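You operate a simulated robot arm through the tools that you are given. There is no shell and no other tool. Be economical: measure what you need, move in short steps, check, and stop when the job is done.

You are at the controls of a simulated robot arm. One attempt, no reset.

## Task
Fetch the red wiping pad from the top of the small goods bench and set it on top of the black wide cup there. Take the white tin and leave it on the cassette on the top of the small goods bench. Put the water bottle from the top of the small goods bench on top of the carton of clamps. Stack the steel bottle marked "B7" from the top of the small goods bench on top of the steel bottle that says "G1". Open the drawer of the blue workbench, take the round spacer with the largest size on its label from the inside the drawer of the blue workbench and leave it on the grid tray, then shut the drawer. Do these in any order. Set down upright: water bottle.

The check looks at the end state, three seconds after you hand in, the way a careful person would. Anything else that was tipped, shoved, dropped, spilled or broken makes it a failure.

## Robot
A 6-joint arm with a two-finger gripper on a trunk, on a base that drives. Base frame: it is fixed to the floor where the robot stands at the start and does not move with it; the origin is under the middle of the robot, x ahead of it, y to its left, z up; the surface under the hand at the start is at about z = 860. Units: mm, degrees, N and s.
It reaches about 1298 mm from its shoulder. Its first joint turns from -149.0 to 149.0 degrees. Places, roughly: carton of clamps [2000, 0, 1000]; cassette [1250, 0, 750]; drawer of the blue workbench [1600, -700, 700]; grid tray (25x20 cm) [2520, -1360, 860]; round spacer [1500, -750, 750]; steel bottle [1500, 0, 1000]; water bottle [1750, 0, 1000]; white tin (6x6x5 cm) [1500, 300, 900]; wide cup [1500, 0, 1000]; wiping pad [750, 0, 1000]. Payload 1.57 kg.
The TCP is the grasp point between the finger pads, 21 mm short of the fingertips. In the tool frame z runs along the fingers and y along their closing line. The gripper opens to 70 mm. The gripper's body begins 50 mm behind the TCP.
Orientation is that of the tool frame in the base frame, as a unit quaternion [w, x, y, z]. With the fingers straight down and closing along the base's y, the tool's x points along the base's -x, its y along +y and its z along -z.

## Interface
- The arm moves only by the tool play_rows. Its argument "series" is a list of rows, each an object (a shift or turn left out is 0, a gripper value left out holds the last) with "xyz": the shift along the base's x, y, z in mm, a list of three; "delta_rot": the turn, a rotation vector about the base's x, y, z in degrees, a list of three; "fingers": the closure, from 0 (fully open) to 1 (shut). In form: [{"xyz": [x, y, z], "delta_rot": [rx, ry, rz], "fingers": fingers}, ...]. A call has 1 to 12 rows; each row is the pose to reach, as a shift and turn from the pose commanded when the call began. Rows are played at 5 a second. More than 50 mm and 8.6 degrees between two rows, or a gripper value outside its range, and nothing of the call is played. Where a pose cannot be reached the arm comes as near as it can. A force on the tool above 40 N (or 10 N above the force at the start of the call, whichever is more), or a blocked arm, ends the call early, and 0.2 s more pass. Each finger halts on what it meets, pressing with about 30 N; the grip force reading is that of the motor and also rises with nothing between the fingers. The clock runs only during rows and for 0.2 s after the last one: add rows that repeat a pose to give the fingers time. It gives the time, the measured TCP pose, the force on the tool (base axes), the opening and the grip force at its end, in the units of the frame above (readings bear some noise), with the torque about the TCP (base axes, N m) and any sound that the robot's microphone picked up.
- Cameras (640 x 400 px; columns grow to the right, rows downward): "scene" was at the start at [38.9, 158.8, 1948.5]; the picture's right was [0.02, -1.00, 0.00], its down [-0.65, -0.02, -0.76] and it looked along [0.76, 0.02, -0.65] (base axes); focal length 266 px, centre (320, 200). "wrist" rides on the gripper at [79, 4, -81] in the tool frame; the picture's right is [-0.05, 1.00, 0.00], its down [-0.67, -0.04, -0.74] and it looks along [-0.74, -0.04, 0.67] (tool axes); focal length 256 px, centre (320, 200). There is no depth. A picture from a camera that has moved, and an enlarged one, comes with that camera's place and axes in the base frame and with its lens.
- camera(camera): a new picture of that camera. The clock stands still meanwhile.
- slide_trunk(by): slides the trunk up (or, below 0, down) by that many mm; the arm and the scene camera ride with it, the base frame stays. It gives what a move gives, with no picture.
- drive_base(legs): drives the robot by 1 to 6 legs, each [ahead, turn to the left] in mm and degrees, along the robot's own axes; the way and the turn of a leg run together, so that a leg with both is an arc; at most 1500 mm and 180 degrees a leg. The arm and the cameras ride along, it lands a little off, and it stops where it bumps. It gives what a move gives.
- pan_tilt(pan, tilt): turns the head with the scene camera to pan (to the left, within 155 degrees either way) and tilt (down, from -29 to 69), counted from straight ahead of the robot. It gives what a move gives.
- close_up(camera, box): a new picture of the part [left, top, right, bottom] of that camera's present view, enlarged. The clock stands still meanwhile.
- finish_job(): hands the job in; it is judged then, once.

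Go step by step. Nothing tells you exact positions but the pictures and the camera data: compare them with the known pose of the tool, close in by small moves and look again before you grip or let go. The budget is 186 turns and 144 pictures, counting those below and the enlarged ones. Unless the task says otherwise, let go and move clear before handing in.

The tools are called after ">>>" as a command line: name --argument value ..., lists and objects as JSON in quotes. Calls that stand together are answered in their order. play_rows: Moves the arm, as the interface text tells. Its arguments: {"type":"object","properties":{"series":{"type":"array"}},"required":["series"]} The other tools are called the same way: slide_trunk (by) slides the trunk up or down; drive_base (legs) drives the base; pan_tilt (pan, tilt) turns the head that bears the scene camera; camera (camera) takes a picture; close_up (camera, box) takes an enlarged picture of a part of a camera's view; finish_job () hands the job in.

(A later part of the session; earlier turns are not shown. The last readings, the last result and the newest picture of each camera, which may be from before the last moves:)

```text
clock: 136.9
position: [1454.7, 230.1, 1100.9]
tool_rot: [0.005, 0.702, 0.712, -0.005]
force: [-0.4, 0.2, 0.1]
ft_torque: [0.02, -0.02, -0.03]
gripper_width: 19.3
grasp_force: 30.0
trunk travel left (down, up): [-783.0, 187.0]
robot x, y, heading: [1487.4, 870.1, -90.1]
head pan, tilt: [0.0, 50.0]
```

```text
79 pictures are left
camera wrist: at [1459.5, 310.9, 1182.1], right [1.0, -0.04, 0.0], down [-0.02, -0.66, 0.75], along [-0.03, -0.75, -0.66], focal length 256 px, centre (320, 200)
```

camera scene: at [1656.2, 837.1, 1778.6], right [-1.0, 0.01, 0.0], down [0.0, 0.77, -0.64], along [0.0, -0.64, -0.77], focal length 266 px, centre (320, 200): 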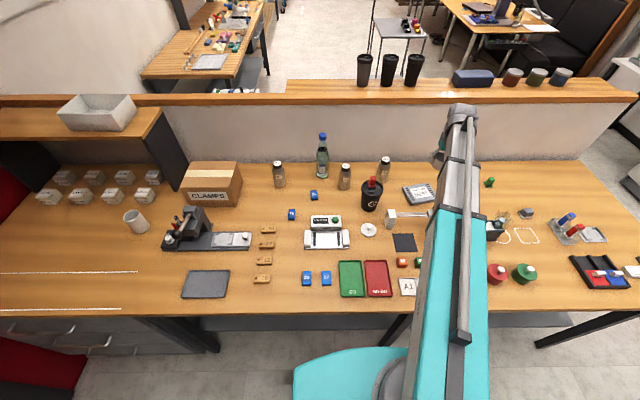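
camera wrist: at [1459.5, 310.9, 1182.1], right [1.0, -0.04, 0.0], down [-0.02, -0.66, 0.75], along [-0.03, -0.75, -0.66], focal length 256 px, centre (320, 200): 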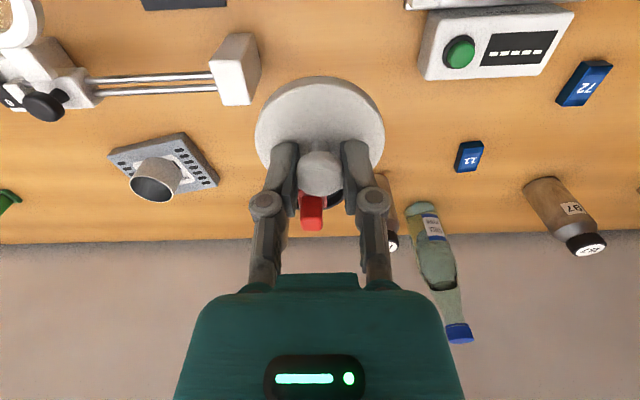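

Lid held. Carry it back over the body (reverse path).

>>> play_rows --series '[{"xyz": [-45, 0, 0]}, {"xyz": [-90, 0, 0]}, {"xyz": [-135, 0, 0]}, {"xyz": [-180, 0, 0]}, {"xyz": [-225, 0, 0]}, {"xyz": [-256, -10, 0]}, {"xyz": [-256, -55, 0]}, {"xyz": [-256, -100, 0]}, {"xyz": [-256, -145, 0]}, {"xyz": [-256, -186, 0]}, {"xyz": [-256, -186, 0]}]'

>>> slide_trunk --by -100

>>> camera --camera "wrist"

```text
clock: 139.3
position: [1199.3, 45.5, 1101.8]
tool_rot: [0.004, 0.703, 0.712, -0.006]
force: [0.2, 1.7, -0.5]
ft_torque: [0.01, 0.04, -0.04]
gripper_width: 19.4
grasp_force: 30.5
trunk travel left (down, up): [-783.0, 187.0]
robot x, y, heading: [1488.4, 871.5, -90.6]
head pan, tilt: [0.0, 50.0]
```

```text
clock: 140.6
position: [1199.8, 45.5, 1001.2]
tool_rot: [0.004, 0.703, 0.711, -0.006]
force: [-0.1, 0.3, -0.1]
ft_torque: [0.01, -0.03, 0.04]
gripper_width: 19.3
grasp_force: 29.9
trunk travel left (down, up): [-683.0, 287.0]
robot x, y, heading: [1490.9, 869.8, -90.2]
head pan, tilt: [0.0, 50.0]
```

```text
78 pictures are left
camera wrist: at [1203.6, 125.7, 1082.1], right [1.0, -0.04, 0.0], down [-0.02, -0.66, 0.75], along [-0.03, -0.75, -0.66], focal length 256 px, centre (320, 200)
```

wrist: 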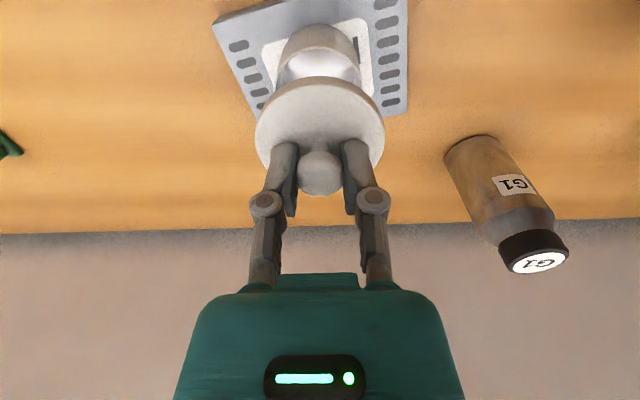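

>>> slide_trunk --by -44

>>> close_up --camera "wrist" --box '[220, 30, 420, 220]'

>>> close_up --camera "scene" --box '[390, 70, 470, 130]'

```text
clock: 141.5
position: [1199.1, 44.9, 956.4]
tool_rot: [0.004, 0.703, 0.711, -0.005]
force: [0.6, -0.1, 0.0]
ft_torque: [0.01, 0.01, 0.0]
gripper_width: 19.4
grasp_force: 30.0
trunk travel left (down, up): [-639.0, 331.0]
robot x, y, heading: [1487.8, 873.2, -90.4]
head pan, tilt: [0.0, 50.0]
```

```text
2.11 times, centred on (320, 125) of wrist
camera zoom: at [1203.6, 125.7, 1038.1], right [1.0, -0.04, 0.0], down [-0.02, -0.66, 0.75], along [-0.03, -0.75, -0.66], focal length 539 px, centre (320, 358)
```

zoom: 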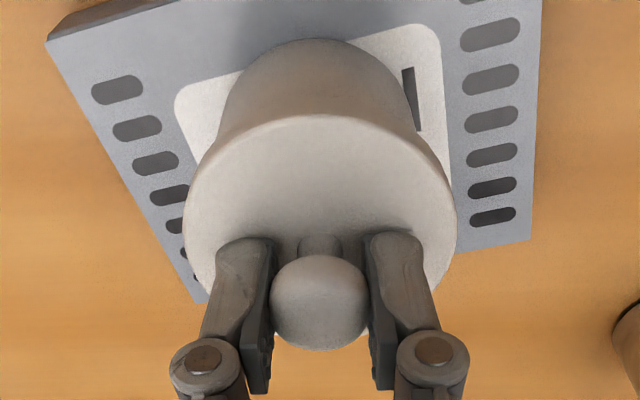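

```text
6.67 times, centred on (430, 100) of scene
camera zoom: at [1656.2, 837.2, 1617.5], right [-1.0, 0.01, 0.0], down [0.0, 0.77, -0.64], along [0.0, -0.64, -0.77], focal length 1776 px, centre (-413, 867)
```

zoom: 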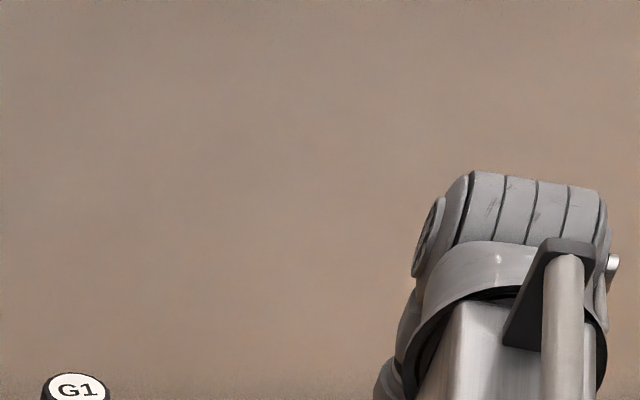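

Aligned in x. Lower in small steps until it snaps.

>>> slide_trunk --by -7

>>> slide_trunk --by -3

>>> slide_trunk --by -3

>>> camera --camera "wrist"

```text
clock: 142.0
position: [1200.8, 45.9, 951.1]
tool_rot: [0.005, 0.702, 0.712, -0.005]
force: [0.1, -3.0, 18.2]
ft_torque: [-0.59, 0.01, 0.03]
gripper_width: 19.3
grasp_force: 30.6
trunk travel left (down, up): [-632.0, 338.0]
robot x, y, heading: [1489.3, 865.8, -90.3]
head pan, tilt: [0.0, 50.0]
```

```text
clock: 142.6
position: [1201.1, 46.7, 950.7]
tool_rot: [0.005, 0.702, 0.712, -0.006]
force: [0.6, -1.9, 25.5]
ft_torque: [-0.76, 0.09, 0.07]
gripper_width: 19.1
grasp_force: 30.0
trunk travel left (down, up): [-629.0, 341.0]
robot x, y, heading: [1488.6, 871.1, -90.3]
head pan, tilt: [0.0, 50.0]
```

```text
clock: 143.0
position: [1199.6, 47.9, 947.3]
tool_rot: [0.003, 0.703, 0.712, -0.005]
force: [-0.8, -1.2, 30.6]
ft_torque: [0.58, -0.13, -0.01]
gripper_width: 19.2
grasp_force: 30.4
trunk travel left (down, up): [-626.0, 344.0]
robot x, y, heading: [1482.9, 868.8, -90.5]
head pan, tilt: [0.0, 50.0]
stopped: the force on the tool passed its limit at 43 N (the readings are from after the stop); the commanded pose is now the measured one
```

```text
75 pictures are left
camera wrist: at [1203.8, 128.0, 1027.7], right [1.0, -0.04, 0.0], down [-0.02, -0.66, 0.75], along [-0.03, -0.75, -0.66], focal length 256 px, centre (320, 200)
```

wrist: 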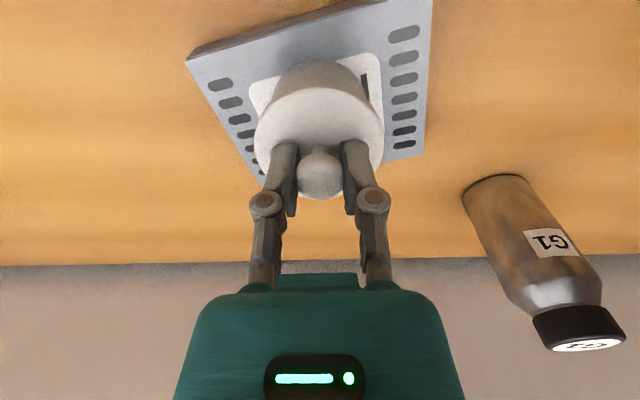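

No snap yet; first contact was on the -y side, so the lid sits a little too far +y. Lift, shift −3 mm and press again.

>>> slide_trunk --by 8

>>> play_rows --series '[{"xyz": [0, 0, 0]}, {"xyz": [0, 0, 0]}]'

>>> close_up --camera "wrist" --box '[220, 30, 420, 220]'

```text
clock: 143.6
position: [1198.9, 45.8, 952.6]
tool_rot: [0.004, 0.702, 0.712, -0.005]
force: [0.8, -0.1, -0.6]
ft_torque: [0.0, -0.02, 0.01]
gripper_width: 19.3
grasp_force: 30.0
trunk travel left (down, up): [-634.0, 336.0]
robot x, y, heading: [1487.7, 867.7, -90.3]
head pan, tilt: [0.0, 50.0]
```

```text
clock: 144.2
position: [1199.4, 46.3, 952.4]
tool_rot: [0.003, 0.702, 0.712, -0.004]
force: [-0.4, 0.4, -0.1]
ft_torque: [-0.03, 0.01, 0.0]
gripper_width: 19.2
grasp_force: 30.0
trunk travel left (down, up): [-634.0, 336.0]
robot x, y, heading: [1484.2, 872.9, -90.2]
head pan, tilt: [0.0, 50.0]
```

```text
2.11 times, centred on (320, 125) of wrist
camera zoom: at [1203.2, 125.8, 1033.5], right [1.0, -0.04, 0.0], down [-0.02, -0.66, 0.75], along [-0.03, -0.75, -0.66], focal length 539 px, centre (320, 358)
```

zoom: 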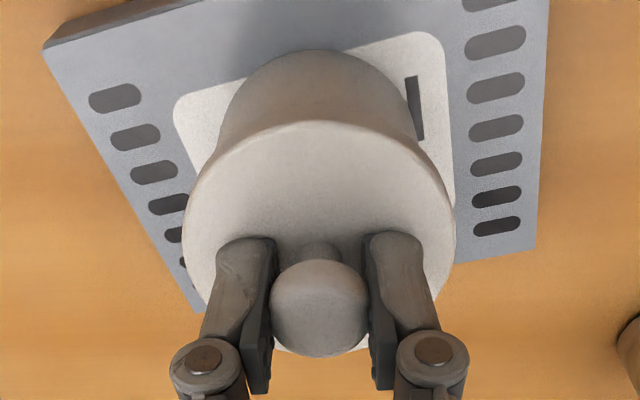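

Lid and body centres agree within ~1 mm; the lid was likely tilted. Press again.

>>> slide_trunk --by -5

>>> slide_trunk --by -2

>>> slide_trunk --by -2

```text
clock: 144.7
position: [1199.2, 45.3, 947.1]
tool_rot: [0.003, 0.702, 0.712, -0.004]
force: [-0.3, -0.8, 1.0]
ft_torque: [0.04, -0.03, -0.03]
gripper_width: 19.1
grasp_force: 30.4
trunk travel left (down, up): [-629.0, 341.0]
robot x, y, heading: [1486.2, 871.7, -90.2]
head pan, tilt: [0.0, 50.0]
```

```text
clock: 145.3
position: [1199.2, 47.0, 947.0]
tool_rot: [0.003, 0.703, 0.712, -0.005]
force: [-1.3, 0.0, 19.9]
ft_torque: [0.51, 0.05, 0.03]
gripper_width: 19.3
grasp_force: 30.3
trunk travel left (down, up): [-627.0, 343.0]
robot x, y, heading: [1492.3, 871.6, -90.3]
head pan, tilt: [0.0, 50.0]
heard: snap
```

```text
clock: 145.7
position: [1199.3, 46.7, 946.3]
tool_rot: [0.003, 0.702, 0.712, -0.008]
force: [-1.2, -1.4, 30.1]
ft_torque: [0.63, -0.05, 0.0]
gripper_width: 19.4
grasp_force: 29.9
trunk travel left (down, up): [-626.0, 344.0]
robot x, y, heading: [1486.3, 870.5, -90.0]
head pan, tilt: [0.0, 50.0]
stopped: the force on the tool passed its limit at 42 N (the readings are from after the stop); the commanded pose is now the measured one
```

Snapped on. Open the fingers without lifting.

>>> play_rows --series '[{"fingers": 0.5}, {"fingers": 0.5}, {"fingers": 0.5}, {"fingers": 0.5}]'

>>> slide_trunk --by 60

>>> camera --camera "wrist"

```text
clock: 146.7
position: [1197.7, 44.4, 944.7]
tool_rot: [0.004, 0.702, 0.712, -0.006]
force: [-0.3, 0.3, 2.2]
ft_torque: [-0.01, -0.02, 0.01]
gripper_width: 34.9
grasp_force: 0.1
trunk travel left (down, up): [-626.0, 344.0]
robot x, y, heading: [1488.4, 869.0, -90.6]
head pan, tilt: [0.0, 50.0]
```

```text
clock: 147.7
position: [1198.8, 44.3, 1005.2]
tool_rot: [0.004, 0.702, 0.712, -0.005]
force: [0.0, -0.8, -0.4]
ft_torque: [0.0, -0.02, -0.03]
gripper_width: 34.9
grasp_force: 0.0
trunk travel left (down, up): [-686.0, 284.0]
robot x, y, heading: [1488.3, 870.4, -90.4]
head pan, tilt: [0.0, 50.0]
```

```text
73 pictures are left
camera wrist: at [1202.8, 124.8, 1085.1], right [1.0, -0.04, 0.0], down [-0.02, -0.66, 0.75], along [-0.03, -0.75, -0.66], focal length 256 px, centre (320, 200)
```

wrist: 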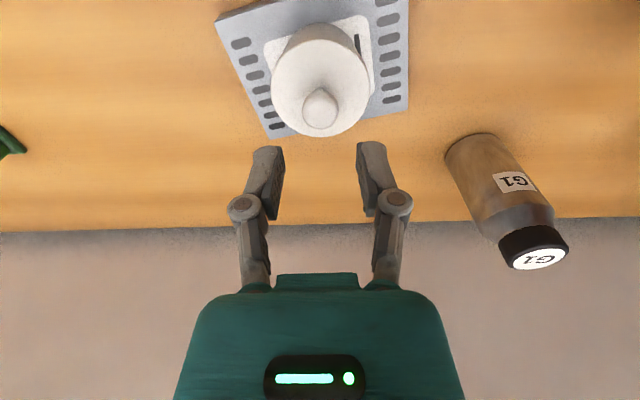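

Tin with lid is on the cassette. Next B7: raise and travel to above it.

>>> slide_trunk --by 165

>>> play_rows --series '[{"xyz": [49, 4, 0], "fingers": 0}, {"xyz": [98, 8, 0]}, {"xyz": [147, 12, 0]}, {"xyz": [196, 12, 0]}, {"xyz": [245, 12, 0]}, {"xyz": [294, 12, 0]}, {"xyz": [343, 12, 0]}, {"xyz": [392, 12, 0]}, {"xyz": [441, 12, 0]}, {"xyz": [490, 12, 0]}, {"xyz": [539, 12, 0]}, {"xyz": [588, 12, 0]}]'

>>> play_rows --series '[{"xyz": [45, 0, 0]}, {"xyz": [55, -20, 0]}, {"xyz": [55, -20, 0]}]'

>>> camera --camera "wrist"

```text
clock: 149.6
position: [1198.5, 44.8, 1169.1]
tool_rot: [0.003, 0.702, 0.712, -0.006]
force: [0.2, -0.7, -0.9]
ft_torque: [0.01, -0.02, 0.01]
gripper_width: 35.1
grasp_force: 0.0
trunk travel left (down, up): [-851.0, 119.0]
robot x, y, heading: [1485.3, 871.9, -90.3]
head pan, tilt: [0.0, 50.0]
```

```text
clock: 152.2
position: [1787.4, 56.6, 1169.2]
tool_rot: [0.003, 0.702, 0.712, -0.006]
force: [-1.0, -0.1, 0.4]
ft_torque: [-0.02, 0.02, -0.05]
gripper_width: 70.0
grasp_force: 0.0
trunk travel left (down, up): [-851.0, 119.0]
robot x, y, heading: [1483.9, 870.8, -90.3]
head pan, tilt: [0.0, 50.0]
```

```text
clock: 153.0
position: [1841.3, 37.5, 1169.9]
tool_rot: [0.003, 0.702, 0.712, -0.006]
force: [0.1, 0.3, 0.5]
ft_torque: [-0.01, -0.03, 0.0]
gripper_width: 69.9
grasp_force: 0.0
trunk travel left (down, up): [-851.0, 119.0]
robot x, y, heading: [1483.2, 867.4, -90.2]
head pan, tilt: [0.0, 50.0]
```

```text
72 pictures are left
camera wrist: at [1845.8, 117.0, 1250.4], right [1.0, -0.04, 0.0], down [-0.02, -0.66, 0.75], along [-0.03, -0.75, -0.66], focal length 256 px, centre (320, 200)
```

wrist: 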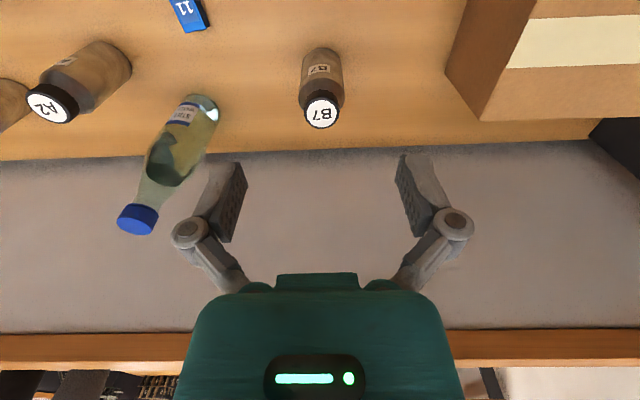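

B7 at ≈(1840, -34). Position above and lower to check.

>>> play_rows --series '[{"xyz": [-1, -45, 0]}, {"xyz": [-1, -71, 0]}, {"xyz": [-1, -71, 0]}]'

>>> slide_trunk --by -145

>>> camera --camera "wrist"

```text
clock: 153.8
position: [1840.3, -35.0, 1168.8]
tool_rot: [0.003, 0.702, 0.712, -0.005]
force: [0.1, 0.2, -0.3]
ft_torque: [-0.01, 0.0, -0.01]
gripper_width: 70.0
grasp_force: 0.1
trunk travel left (down, up): [-851.0, 119.0]
robot x, y, heading: [1487.8, 870.6, -90.5]
head pan, tilt: [0.0, 50.0]
```

```text
clock: 155.5
position: [1840.0, -33.3, 1024.6]
tool_rot: [0.002, 0.702, 0.712, -0.006]
force: [0.1, 0.3, 0.4]
ft_torque: [-0.01, 0.03, 0.01]
gripper_width: 70.1
grasp_force: 0.0
trunk travel left (down, up): [-706.0, 264.0]
robot x, y, heading: [1486.0, 871.5, -90.2]
head pan, tilt: [0.0, 50.0]
```

```text
71 pictures are left
camera wrist: at [1844.7, 45.5, 1105.2], right [1.0, -0.04, 0.0], down [-0.02, -0.66, 0.75], along [-0.03, -0.75, -0.66], focal length 256 px, centre (320, 200)
```

wrist: 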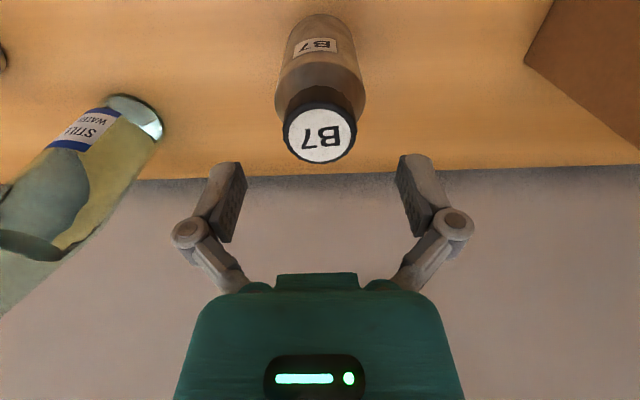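

Centred. Lower to grip the body just under the shoulder (palm just above cap).

>>> slide_trunk --by -40

>>> slide_trunk --by -38

>>> camera --camera "wrist"

```text
clock: 156.3
position: [1840.0, -35.0, 984.6]
tool_rot: [0.003, 0.702, 0.712, -0.006]
force: [-0.2, -0.5, 0.3]
ft_torque: [0.0, -0.01, 0.0]
gripper_width: 70.1
grasp_force: 0.0
trunk travel left (down, up): [-666.0, 304.0]
robot x, y, heading: [1488.2, 868.1, -90.2]
head pan, tilt: [0.0, 50.0]
```

```text
clock: 157.2
position: [1840.9, -34.2, 946.4]
tool_rot: [0.003, 0.702, 0.712, -0.005]
force: [0.9, -0.3, 0.5]
ft_torque: [0.02, 0.02, 0.01]
gripper_width: 70.0
grasp_force: 0.0
trunk travel left (down, up): [-628.0, 342.0]
robot x, y, heading: [1486.2, 868.5, -89.9]
head pan, tilt: [0.0, 50.0]
```

```text
70 pictures are left
camera wrist: at [1844.7, 45.6, 1027.2], right [1.0, -0.04, 0.0], down [-0.02, -0.66, 0.75], along [-0.03, -0.75, -0.66], focal length 256 px, centre (320, 200)
```

wrist: 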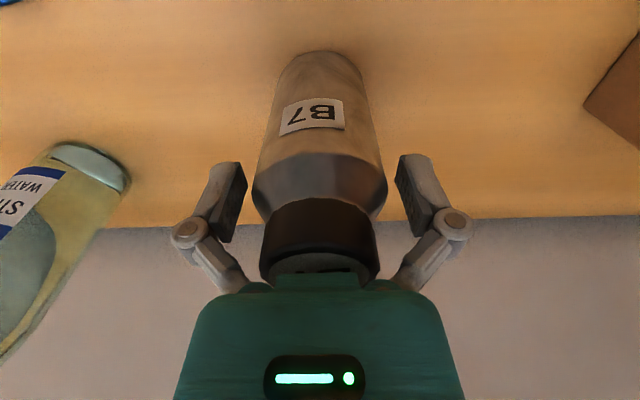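

>>> play_rows --series '[{"fingers": 1}, {"fingers": 1}, {"fingers": 1}, {"fingers": 1}]'

>>> slide_trunk --by 10

>>> camera --camera "wrist"

```text
clock: 158.2
position: [1840.2, -33.7, 946.6]
tool_rot: [0.004, 0.702, 0.712, -0.006]
force: [-1.3, 0.0, 4.1]
ft_torque: [-0.06, 0.0, -0.01]
gripper_width: 56.4
grasp_force: 30.2
trunk travel left (down, up): [-628.0, 342.0]
robot x, y, heading: [1486.2, 868.1, -90.1]
head pan, tilt: [0.0, 50.0]
```

```text
clock: 158.7
position: [1841.2, -35.9, 956.5]
tool_rot: [0.003, 0.702, 0.712, -0.006]
force: [-0.3, 1.1, -1.2]
ft_torque: [0.06, 0.01, 0.01]
gripper_width: 56.2
grasp_force: 29.6
trunk travel left (down, up): [-638.0, 332.0]
robot x, y, heading: [1485.5, 867.0, -90.3]
head pan, tilt: [0.0, 50.0]
```

```text
69 pictures are left
camera wrist: at [1844.8, 45.2, 1036.9], right [1.0, -0.04, 0.0], down [-0.02, -0.66, 0.75], along [-0.03, -0.75, -0.66], focal length 256 px, centre (320, 200)
```

wrist: 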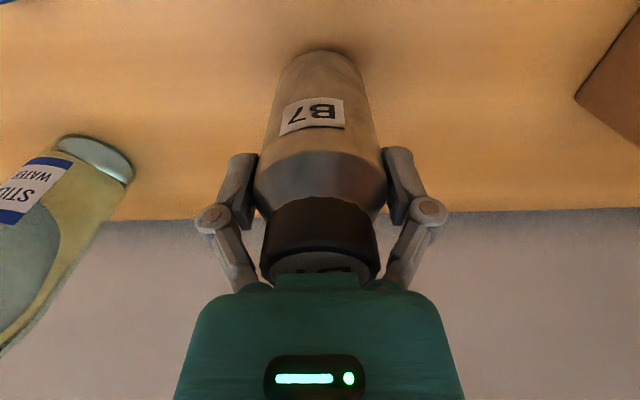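

B7 held. Raise to bottle-bottom ≈1085, travel at y≈15 to near G1.

>>> slide_trunk --by 230

>>> play_rows --series '[{"xyz": [0, 30, 0]}, {"xyz": [0, 60, 0]}, {"xyz": [-48, 70, 0]}, {"xyz": [-96, 70, 0]}, {"xyz": [-144, 70, 0]}, {"xyz": [-192, 70, 0]}, {"xyz": [-240, 70, 0]}, {"xyz": [-288, 70, 0]}, {"xyz": [-336, 70, 0]}, {"xyz": [-384, 70, 0]}, {"xyz": [-432, 70, 0]}, {"xyz": [-476, 70, 0]}]'

>>> camera --camera "wrist"

>>> camera --camera "scene"

```text
clock: 161.2
position: [1840.4, -35.5, 1185.7]
tool_rot: [0.003, 0.702, 0.712, -0.006]
force: [-0.6, -0.8, -1.7]
ft_torque: [-0.03, -0.01, -0.03]
gripper_width: 56.0
grasp_force: 30.1
trunk travel left (down, up): [-868.0, 102.0]
robot x, y, heading: [1488.3, 870.0, -90.1]
head pan, tilt: [0.0, 50.0]
```

```text
clock: 163.8
position: [1365.0, 34.3, 1187.2]
tool_rot: [0.004, 0.702, 0.712, -0.005]
force: [-0.4, 0.0, -1.2]
ft_torque: [0.0, 0.01, 0.01]
gripper_width: 56.0
grasp_force: 29.8
trunk travel left (down, up): [-868.0, 102.0]
robot x, y, heading: [1485.1, 868.3, -90.7]
head pan, tilt: [0.0, 50.0]
```

```text
68 pictures are left
camera wrist: at [1368.2, 115.0, 1267.0], right [1.0, -0.04, 0.0], down [-0.02, -0.66, 0.75], along [-0.03, -0.75, -0.66], focal length 256 px, centre (320, 200)
```

wrist: 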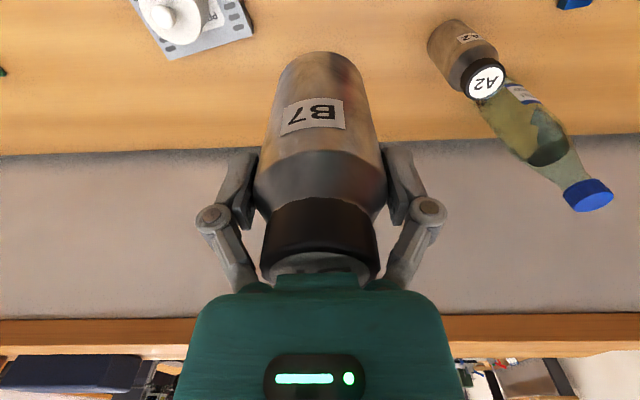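

```text
67 pictures are left
camera scene: at [1655.5, 836.8, 1846.7], right [-1.0, 0.01, 0.0], down [0.0, 0.77, -0.64], along [0.0, -0.64, -0.77], focal length 266 px, centre (320, 200)
```

scene: 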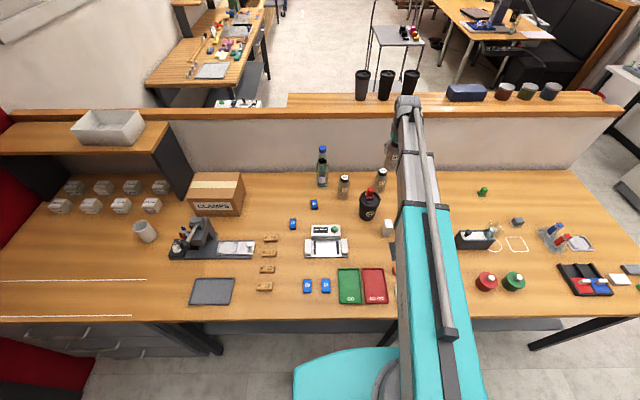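

>>> close_up --camera "scene" --box '[330, 150, 410, 220]'

>>> play_rows --series '[{"xyz": [-48, 10, 0]}, {"xyz": [-96, 10, 0]}, {"xyz": [-140, 10, 0]}, {"xyz": [-140, 10, 0]}]'

>>> camera --camera "wrist"

```text
5.71 times, centred on (370, 185) of scene
camera zoom: at [1655.5, 836.8, 1846.7], right [-1.0, 0.01, 0.0], down [0.0, 0.77, -0.64], along [0.0, -0.64, -0.77], focal length 1522 px, centre (34, 286)
```

zoom: 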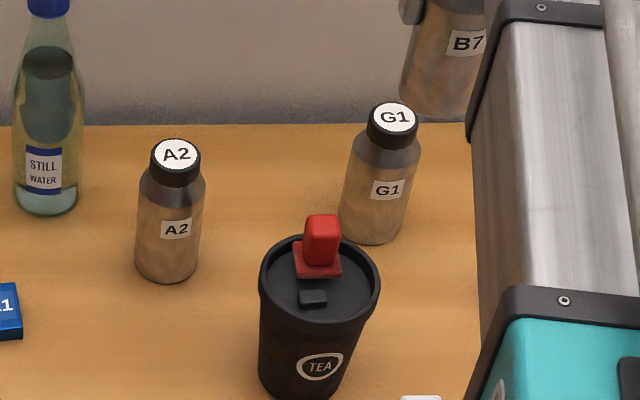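

```text
clock: 164.8
position: [1223.3, 44.7, 1186.2]
tool_rot: [0.003, 0.702, 0.712, -0.005]
force: [-0.9, -0.4, -1.6]
ft_torque: [0.02, -0.03, 0.0]
gripper_width: 55.9
grasp_force: 30.2
trunk travel left (down, up): [-868.0, 102.0]
robot x, y, heading: [1484.4, 867.1, -90.4]
head pan, tilt: [0.0, 50.0]
```

```text
65 pictures are left
camera wrist: at [1228.1, 124.5, 1267.1], right [1.0, -0.04, 0.0], down [-0.02, -0.66, 0.75], along [-0.03, -0.75, -0.66], focal length 256 px, centre (320, 200)
```

wrist: 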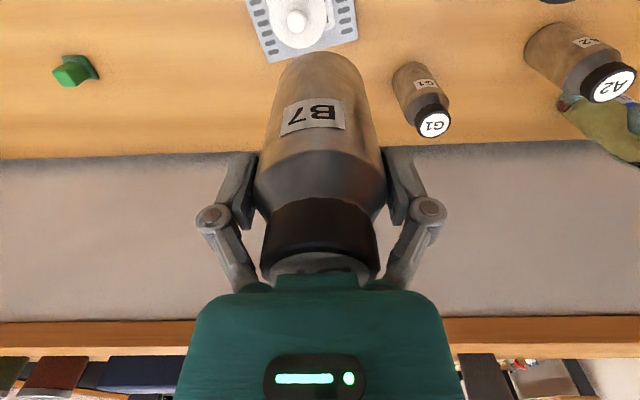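

G1 ≈(1361.5, -55). Move B7 over it at height and inspect.

>>> play_rows --series '[{"xyz": [46, 0, 0]}, {"xyz": [92, 0, 0]}, {"xyz": [137.5, 0, 0]}, {"xyz": [137.5, -48, 0]}, {"xyz": [137.5, -96, 0]}, {"xyz": [137.5, -99.5, 0]}, {"xyz": [137.5, -99.5, 0]}]'

>>> slide_trunk --by -88

>>> camera --camera "wrist"

>>> close_up --camera "scene" --box '[340, 100, 440, 190]'

```text
clock: 166.3
position: [1361.7, -55.1, 1186.7]
tool_rot: [0.004, 0.702, 0.712, -0.005]
force: [-0.6, 0.4, -0.7]
ft_torque: [0.0, -0.01, 0.0]
gripper_width: 55.8
grasp_force: 29.8
trunk travel left (down, up): [-868.0, 102.0]
robot x, y, heading: [1487.8, 869.8, -90.3]
head pan, tilt: [0.0, 50.0]
```

```text
clock: 167.6
position: [1360.7, -54.5, 1098.5]
tool_rot: [0.003, 0.702, 0.712, -0.005]
force: [0.0, 0.0, -1.3]
ft_torque: [-0.02, 0.02, 0.01]
gripper_width: 56.3
grasp_force: 29.7
trunk travel left (down, up): [-780.0, 190.0]
robot x, y, heading: [1489.0, 869.8, -90.4]
head pan, tilt: [0.0, 50.0]
```

```text
64 pictures are left
camera wrist: at [1365.6, 25.7, 1179.1], right [1.0, -0.04, 0.0], down [-0.02, -0.66, 0.75], along [-0.03, -0.75, -0.66], focal length 256 px, centre (320, 200)
```

wrist: 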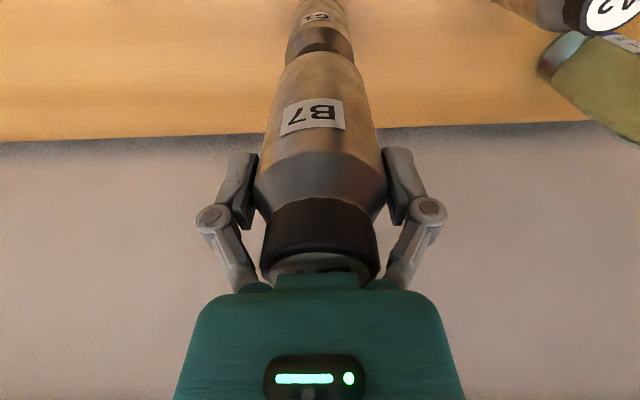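

```text
4.44 times, centred on (390, 145) of scene
camera zoom: at [1656.2, 837.0, 1758.6], right [-1.0, 0.01, 0.0], down [0.0, 0.77, -0.64], along [0.0, -0.64, -0.77], focal length 1184 px, centre (9, 444)
```

zoom: 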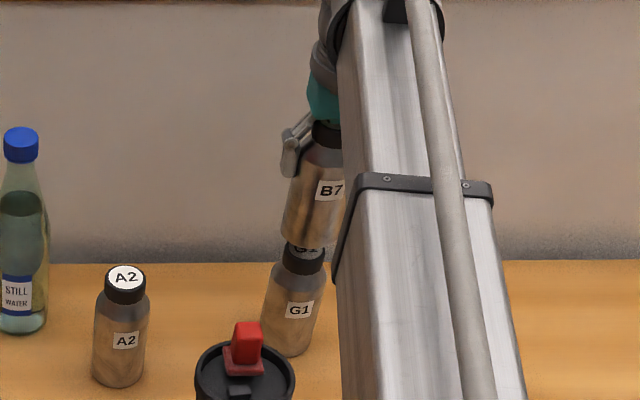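

>>> close_up --camera "wrist" --box '[240, 0, 400, 100]'

>>> close_up --camera "scene" --box '[390, 125, 425, 183]'

```text
4.00 times, centred on (320, 50) of wrist
camera zoom: at [1365.6, 25.7, 1179.1], right [1.0, -0.04, 0.0], down [-0.02, -0.66, 0.75], along [-0.03, -0.75, -0.66], focal length 1024 px, centre (320, 800)
```

zoom: 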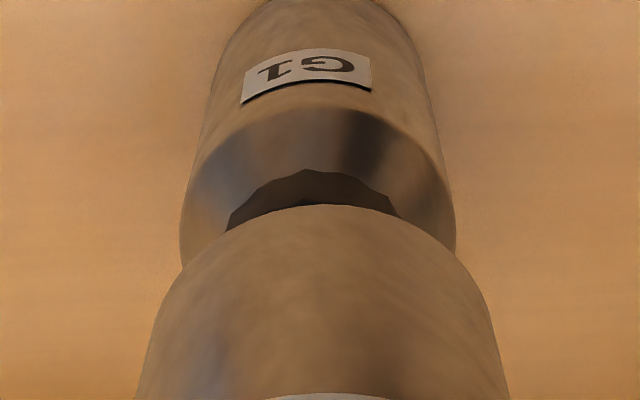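

```text
6.90 times, centred on (408, 154) of scene
camera zoom: at [1656.2, 837.0, 1758.6], right [-1.0, 0.01, 0.0], down [0.0, 0.77, -0.64], along [0.0, -0.64, -0.77], focal length 1837 px, centre (-283, 517)
```

zoom: 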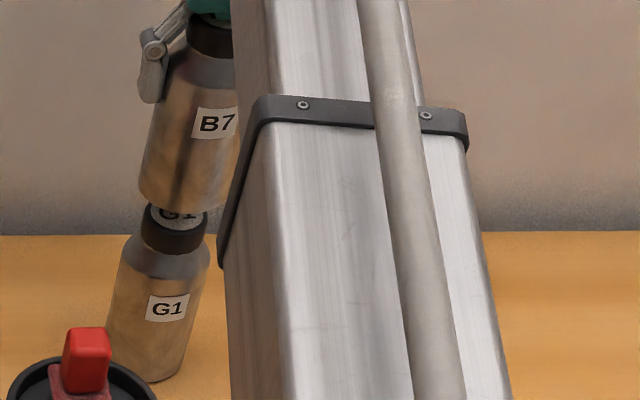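

Alignment within ~2 mm. Small correction, then lower.

>>> play_rows --series '[{"xyz": [1, -1, 0]}, {"xyz": [1, -1, 0]}]'

>>> slide_trunk --by -20

>>> slide_trunk --by -3

>>> slide_trunk --by -2

```text
clock: 168.2
position: [1361.4, -56.0, 1098.8]
tool_rot: [0.003, 0.702, 0.712, -0.006]
force: [-0.2, -0.4, -1.1]
ft_torque: [0.03, 0.0, -0.02]
gripper_width: 56.0
grasp_force: 30.4
trunk travel left (down, up): [-780.0, 190.0]
robot x, y, heading: [1483.7, 871.5, -90.2]
head pan, tilt: [0.0, 50.0]
```

```text
clock: 168.8
position: [1362.1, -54.0, 1078.0]
tool_rot: [0.003, 0.702, 0.712, -0.006]
force: [0.1, -0.2, -1.4]
ft_torque: [0.02, -0.01, 0.0]
gripper_width: 56.0
grasp_force: 29.9
trunk travel left (down, up): [-760.0, 210.0]
robot x, y, heading: [1488.4, 870.4, -90.4]
head pan, tilt: [0.0, 50.0]
```

```text
clock: 169.4
position: [1362.2, -54.4, 1076.8]
tool_rot: [0.005, 0.702, 0.712, -0.007]
force: [0.0, -3.5, 14.8]
ft_torque: [-0.36, 0.05, -0.02]
gripper_width: 56.3
grasp_force: 30.0
trunk travel left (down, up): [-757.0, 213.0]
robot x, y, heading: [1486.6, 870.4, -90.6]
head pan, tilt: [0.0, 50.0]
```

```text
clock: 169.9
position: [1363.1, -54.1, 1076.2]
tool_rot: [0.004, 0.702, 0.712, -0.007]
force: [-0.6, -3.0, 27.2]
ft_torque: [-0.18, 0.01, 0.02]
gripper_width: 56.2
grasp_force: 29.7
trunk travel left (down, up): [-755.0, 215.0]
robot x, y, heading: [1488.2, 868.5, -90.4]
head pan, tilt: [0.0, 50.0]
```

>>> close_up --camera "scene" --box '[385, 115, 425, 181]'

>>> close_up --camera "wrist" --box '[240, 0, 400, 100]'

```text
6.06 times, centred on (405, 148) of scene
camera zoom: at [1656.6, 840.7, 1733.9], right [-1.0, 0.01, 0.0], down [0.0, 0.76, -0.64], along [0.0, -0.64, -0.76], focal length 1614 px, centre (-195, 515)
```

zoom: 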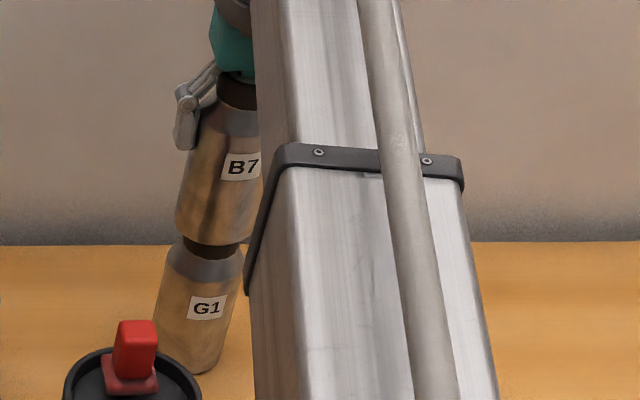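

```text
4.00 times, centred on (320, 50) of wrist
camera zoom: at [1366.9, 27.0, 1156.3], right [1.0, -0.04, 0.0], down [-0.02, -0.66, 0.76], along [-0.03, -0.75, -0.66], focal length 1024 px, centre (320, 800)
```

zoom: 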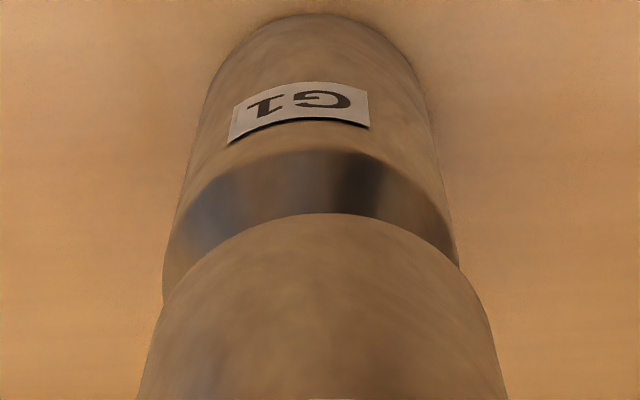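

Well centred (≤2 mm). Release.

>>> slide_trunk --by 1.5

>>> play_rows --series '[{"fingers": 0.12}, {"fingers": 0}, {"fingers": 0}, {"fingers": 0}]'

>>> slide_trunk --by 85

>>> camera --camera "wrist"

```text
clock: 170.4
position: [1363.5, -54.4, 1075.7]
tool_rot: [0.004, 0.702, 0.712, -0.006]
force: [0.0, 0.3, 14.1]
ft_torque: [0.13, 0.01, 0.02]
gripper_width: 56.1
grasp_force: 29.9
trunk travel left (down, up): [-756.0, 214.0]
robot x, y, heading: [1485.1, 872.1, -90.2]
head pan, tilt: [0.0, 50.0]
```

```text
clock: 171.4
position: [1362.5, -55.4, 1075.4]
tool_rot: [0.003, 0.703, 0.712, -0.006]
force: [0.6, 0.6, 0.2]
ft_torque: [0.0, 0.04, 0.01]
gripper_width: 69.9
grasp_force: 0.0
trunk travel left (down, up): [-756.0, 214.0]
robot x, y, heading: [1487.6, 870.4, -90.3]
head pan, tilt: [0.0, 50.0]
```

```text
clock: 172.6
position: [1362.1, -54.3, 1160.4]
tool_rot: [0.003, 0.702, 0.712, -0.006]
force: [-0.9, 0.5, 0.1]
ft_torque: [0.02, -0.04, 0.01]
gripper_width: 70.0
grasp_force: 0.1
trunk travel left (down, up): [-841.0, 129.0]
robot x, y, heading: [1488.9, 867.9, -90.1]
head pan, tilt: [0.0, 50.0]
```

```text
58 pictures are left
camera wrist: at [1366.6, 24.5, 1240.5], right [1.0, -0.04, 0.0], down [-0.02, -0.66, 0.75], along [-0.03, -0.75, -0.66], focal length 256 px, centre (320, 200)
```

wrist: 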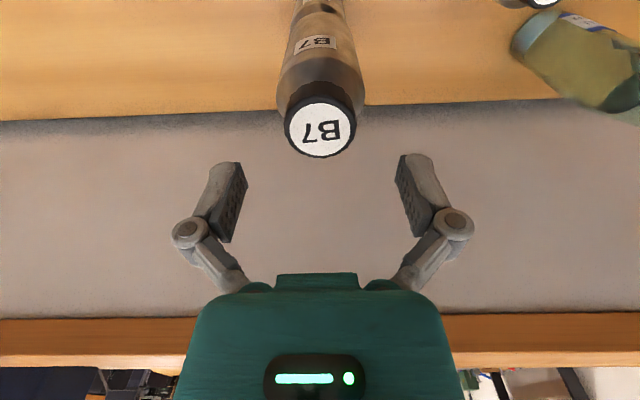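

B7 stands on G1. Next the water bottle near (1650, -86): approach to just short of it.

>>> play_rows --series '[{"xyz": [0, 30, 20]}, {"xyz": [48, 40, 20]}, {"xyz": [96, 40, 20]}, {"xyz": [144, 40, 20]}, {"xyz": [192, 40, 20]}, {"xyz": [240, 40, 20]}, {"xyz": [287, 40, 20]}, {"xyz": [287, 40, 20]}]'

>>> camera --camera "wrist"

```text
clock: 174.4
position: [1648.8, -15.3, 1160.8]
tool_rot: [0.004, 0.702, 0.712, -0.005]
force: [-0.2, -0.7, 0.2]
ft_torque: [0.03, 0.04, 0.03]
gripper_width: 69.9
grasp_force: 0.1
out of reach, approached as far as the arm can: row 1, 2, 3, 4, 5, 6, 7, 8
trunk travel left (down, up): [-841.0, 129.0]
robot x, y, heading: [1487.6, 869.4, -90.4]
head pan, tilt: [0.0, 50.0]
```

```text
57 pictures are left
camera wrist: at [1653.5, 65.1, 1240.7], right [1.0, -0.04, 0.0], down [-0.02, -0.66, 0.75], along [-0.03, -0.75, -0.66], focal length 256 px, centre (320, 200)
```

wrist: 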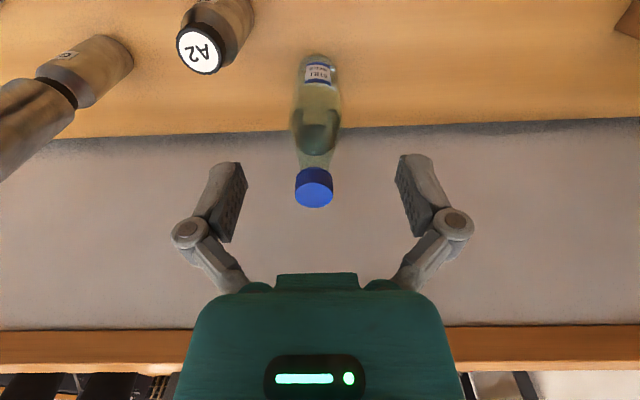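

Bottle cap at ≈(1643, -90). Move above, lower to just over the cap and check.

>>> play_rows --series '[{"xyz": [-3, -40, 0]}, {"xyz": [-5, -75, 0]}, {"xyz": [-5, -75, 0]}]'

>>> slide_trunk --by -32

>>> camera --camera "wrist"

```text
clock: 175.2
position: [1643.4, -89.8, 1159.2]
tool_rot: [0.004, 0.702, 0.712, -0.006]
force: [-0.1, 0.7, 0.3]
ft_torque: [0.02, 0.02, 0.0]
gripper_width: 69.9
grasp_force: 0.0
trunk travel left (down, up): [-841.0, 129.0]
robot x, y, heading: [1488.4, 874.8, -90.4]
head pan, tilt: [0.0, 50.0]
```

```text
clock: 176.0
position: [1642.5, -89.8, 1128.1]
tool_rot: [0.003, 0.702, 0.712, -0.005]
force: [0.4, -0.7, 0.0]
ft_torque: [-0.01, 0.02, -0.04]
gripper_width: 70.1
grasp_force: 0.1
trunk travel left (down, up): [-809.0, 161.0]
robot x, y, heading: [1485.4, 869.6, -90.3]
head pan, tilt: [0.0, 50.0]
```

```text
56 pictures are left
camera wrist: at [1647.8, -10.0, 1208.7], right [1.0, -0.04, 0.0], down [-0.02, -0.66, 0.75], along [-0.03, -0.75, -0.66], focal length 256 px, centre (320, 200)
```

wrist: 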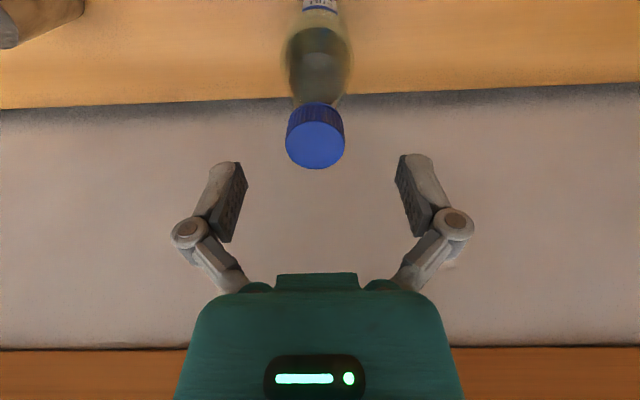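

>>> play_rows --series '[{"xyz": [-1, -4.5, 0]}, {"xyz": [-1, -4.5, 0]}]'

>>> slide_trunk --by -30

>>> slide_trunk --by -28

>>> close_up --camera "wrist" --box '[160, 60, 480, 260]'

```text
clock: 176.6
position: [1643.0, -94.7, 1127.6]
tool_rot: [0.003, 0.702, 0.712, -0.005]
force: [-0.1, 0.7, -0.7]
ft_torque: [0.02, -0.03, -0.02]
gripper_width: 70.0
grasp_force: 0.2
trunk travel left (down, up): [-809.0, 161.0]
robot x, y, heading: [1487.3, 869.1, -90.4]
head pan, tilt: [0.0, 50.0]
```

```text
clock: 177.3
position: [1642.8, -96.7, 1098.6]
tool_rot: [0.003, 0.702, 0.712, -0.006]
force: [-0.3, 0.0, 0.6]
ft_torque: [0.03, 0.01, -0.02]
gripper_width: 70.0
grasp_force: 0.1
trunk travel left (down, up): [-779.0, 191.0]
robot x, y, heading: [1491.1, 867.6, -90.4]
head pan, tilt: [0.0, 50.0]
```

```text
clock: 178.1
position: [1643.1, -95.3, 1068.4]
tool_rot: [0.003, 0.703, 0.711, -0.006]
force: [-0.4, -0.1, 0.4]
ft_torque: [-0.01, 0.04, 0.0]
gripper_width: 70.1
grasp_force: 0.1
trunk travel left (down, up): [-751.0, 219.0]
robot x, y, heading: [1486.0, 868.7, -90.4]
head pan, tilt: [0.0, 50.0]
```

```text
2.00 times, centred on (320, 160) of wrist
camera zoom: at [1647.0, -14.4, 1150.7], right [1.0, -0.04, 0.0], down [-0.02, -0.66, 0.75], along [-0.03, -0.75, -0.66], focal length 512 px, centre (320, 280)
```

zoom: 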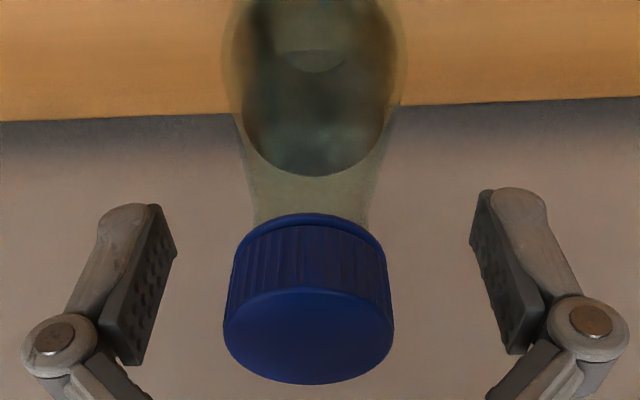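

Shift 2.5 mm in −x, then grip and lift a little to check.

>>> play_rows --series '[{"xyz": [-2.5, 0, 0]}, {"xyz": [-2.5, 0, 0], "fingers": 1}, {"xyz": [-2.5, 0, 0], "fingers": 1}, {"xyz": [-2.5, 0, 0], "fingers": 1}, {"xyz": [-2.5, 0, 0], "fingers": 1}, {"xyz": [-2.5, 0, 0], "fingers": 1}]'

>>> slide_trunk --by 15

>>> camera --camera "scene"

```text
clock: 179.5
position: [1641.1, -95.6, 1070.0]
tool_rot: [0.004, 0.702, 0.712, -0.006]
force: [1.7, -1.3, 4.5]
ft_torque: [-0.12, -0.06, 0.08]
gripper_width: 31.5
grasp_force: 30.2
trunk travel left (down, up): [-751.0, 219.0]
robot x, y, heading: [1490.1, 871.9, -90.3]
head pan, tilt: [0.0, 50.0]
```

```text
clock: 180.1
position: [1640.3, -96.2, 1083.4]
tool_rot: [0.002, 0.702, 0.712, -0.005]
force: [0.0, -0.3, -8.5]
ft_torque: [0.01, 0.0, -0.04]
gripper_width: 31.2
grasp_force: 30.0
trunk travel left (down, up): [-766.0, 204.0]
robot x, y, heading: [1487.0, 871.6, -90.5]
head pan, tilt: [0.0, 50.0]
```

```text
54 pictures are left
camera scene: at [1656.5, 835.3, 1745.0], right [-1.0, 0.01, 0.0], down [0.0, 0.77, -0.64], along [0.0, -0.64, -0.77], focal length 266 px, centre (320, 200)
```

scene: 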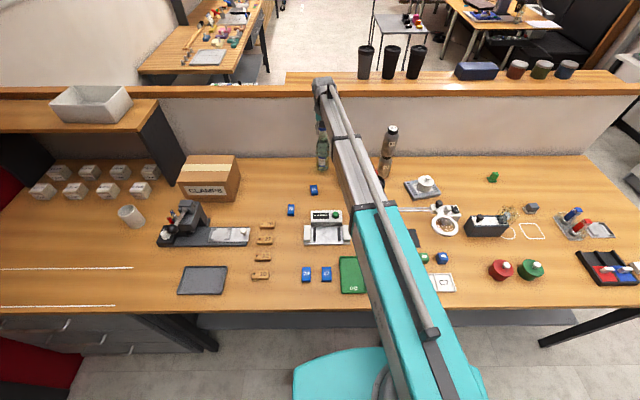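

The whole bottle lifts (8.5 N). Raise it and carry toward the carton centre (≈2110, 27).

>>> slide_trunk --by 165

>>> play_rows --series '[{"xyz": [15, 10, 0]}, {"xyz": [40, 20, 0]}, {"xyz": [75, 30, 0]}, {"xyz": [110, 40, 0]}, {"xyz": [145, 50, 0]}, {"xyz": [180, 60, 0]}, {"xyz": [215, 70, 0]}, {"xyz": [250, 80, 0]}, {"xyz": [285, 90, 0]}, {"xyz": [310, 100, 0]}, {"xyz": [325, 108, 0]}, {"xyz": [330, 110, 0]}]'

>>> camera --camera "wrist"

```text
clock: 182.0
position: [1639.2, -96.1, 1248.4]
tool_rot: [0.003, 0.702, 0.712, -0.006]
force: [1.0, -0.7, -9.1]
ft_torque: [0.02, -0.01, 0.01]
gripper_width: 31.2
grasp_force: 29.9
trunk travel left (down, up): [-931.0, 39.0]
robot x, y, heading: [1488.6, 867.1, -90.4]
head pan, tilt: [0.0, 50.0]
```

```text
clock: 184.6
position: [1971.4, 13.9, 1248.7]
tool_rot: [0.004, 0.702, 0.713, -0.006]
force: [-0.3, 0.4, -7.8]
ft_torque: [-0.01, -0.01, 0.01]
gripper_width: 31.0
grasp_force: 29.4
trunk travel left (down, up): [-931.0, 39.0]
robot x, y, heading: [1489.7, 871.8, -90.0]
head pan, tilt: [0.0, 50.0]
```

```text
53 pictures are left
camera wrist: at [1975.1, 94.6, 1329.8], right [1.0, -0.04, 0.0], down [-0.02, -0.66, 0.75], along [-0.03, -0.75, -0.66], focal length 256 px, centre (320, 200)
```

wrist: 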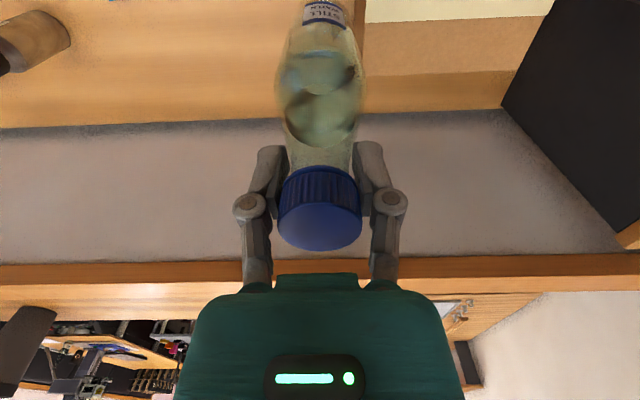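

>>> play_rows --series '[{"xyz": [15, 3, 0]}, {"xyz": [45, 6, 0]}, {"xyz": [80, 9, 0]}, {"xyz": [110, 12, 0]}, {"xyz": [130, 13, 0]}, {"xyz": [134, 13, 0]}, {"xyz": [134, 13, 0]}]'

>>> close_up --camera "scene" --box '[150, 60, 310, 220]'

>>> camera --camera "wrist"

```text
clock: 186.2
position: [2105.0, 28.5, 1248.9]
tool_rot: [0.003, 0.702, 0.712, -0.005]
force: [1.2, 0.1, -8.1]
ft_torque: [0.01, 0.03, -0.04]
gripper_width: 31.3
grasp_force: 29.7
trunk travel left (down, up): [-931.0, 39.0]
robot x, y, heading: [1485.5, 872.3, -89.9]
head pan, tilt: [0.0, 50.0]
```

```text
2.50 times, centred on (230, 140) of scene
camera zoom: at [1657.3, 835.8, 1910.0], right [-1.0, 0.01, 0.0], down [0.0, 0.77, -0.64], along [0.0, -0.64, -0.77], focal length 666 px, centre (545, 350)
```

zoom: 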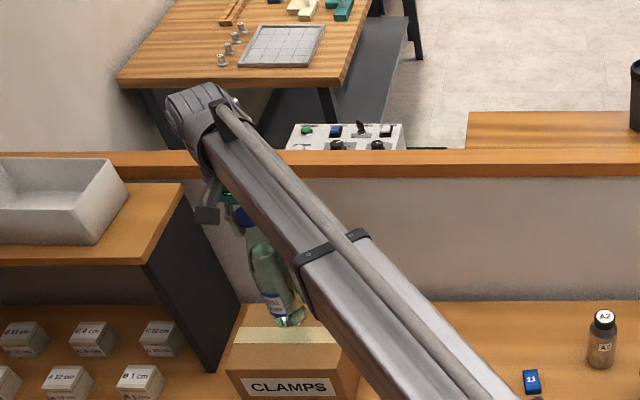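

```text
51 pictures are left
camera wrist: at [2109.8, 107.6, 1329.7], right [1.0, -0.04, 0.0], down [-0.02, -0.66, 0.75], along [-0.03, -0.75, -0.66], focal length 256 px, centre (320, 200)
```

wrist: 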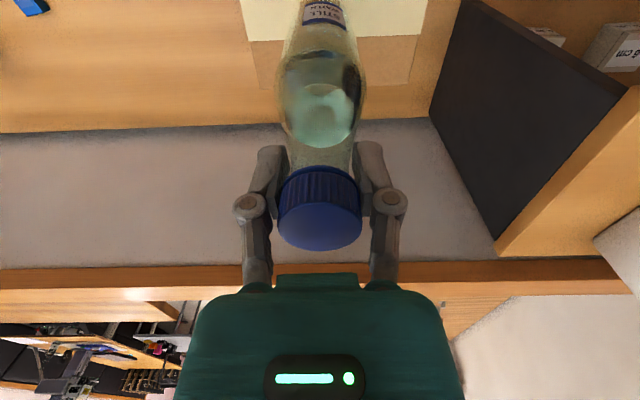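

Over the carton (x 2018–2218, centred in y). Lower until contact.

>>> slide_trunk --by -45

>>> slide_trunk --by -5

>>> slide_trunk --by -3

>>> slide_trunk --by -3

```text
clock: 187.1
position: [2104.0, 26.9, 1203.2]
tool_rot: [0.003, 0.702, 0.712, -0.006]
force: [-0.4, -0.4, -9.0]
ft_torque: [0.0, 0.01, 0.0]
gripper_width: 31.2
grasp_force: 30.6
trunk travel left (down, up): [-886.0, 84.0]
robot x, y, heading: [1486.8, 868.4, -90.2]
head pan, tilt: [0.0, 50.0]
```

```text
clock: 187.6
position: [2105.1, 26.9, 1200.5]
tool_rot: [0.003, 0.702, 0.712, -0.007]
force: [1.1, -2.2, 4.6]
ft_torque: [-0.31, -0.09, 0.06]
gripper_width: 31.4
grasp_force: 30.3
trunk travel left (down, up): [-881.0, 89.0]
robot x, y, heading: [1486.8, 871.6, -90.0]
head pan, tilt: [0.0, 50.0]
```

```text
clock: 188.1
position: [2103.5, 28.5, 1198.4]
tool_rot: [0.005, 0.702, 0.712, -0.006]
force: [2.9, -2.7, 18.1]
ft_torque: [-0.07, -0.07, 0.07]
gripper_width: 31.5
grasp_force: 29.7
trunk travel left (down, up): [-878.0, 92.0]
robot x, y, heading: [1484.0, 871.1, -90.1]
head pan, tilt: [0.0, 50.0]
```

```text
clock: 188.6
position: [2102.6, 29.2, 1195.6]
tool_rot: [0.005, 0.702, 0.712, -0.006]
force: [3.0, -2.4, 21.5]
ft_torque: [-0.05, -0.23, 0.04]
gripper_width: 31.5
grasp_force: 29.8
trunk travel left (down, up): [-875.0, 95.0]
robot x, y, heading: [1488.0, 870.5, -90.4]
head pan, tilt: [0.0, 50.0]
```

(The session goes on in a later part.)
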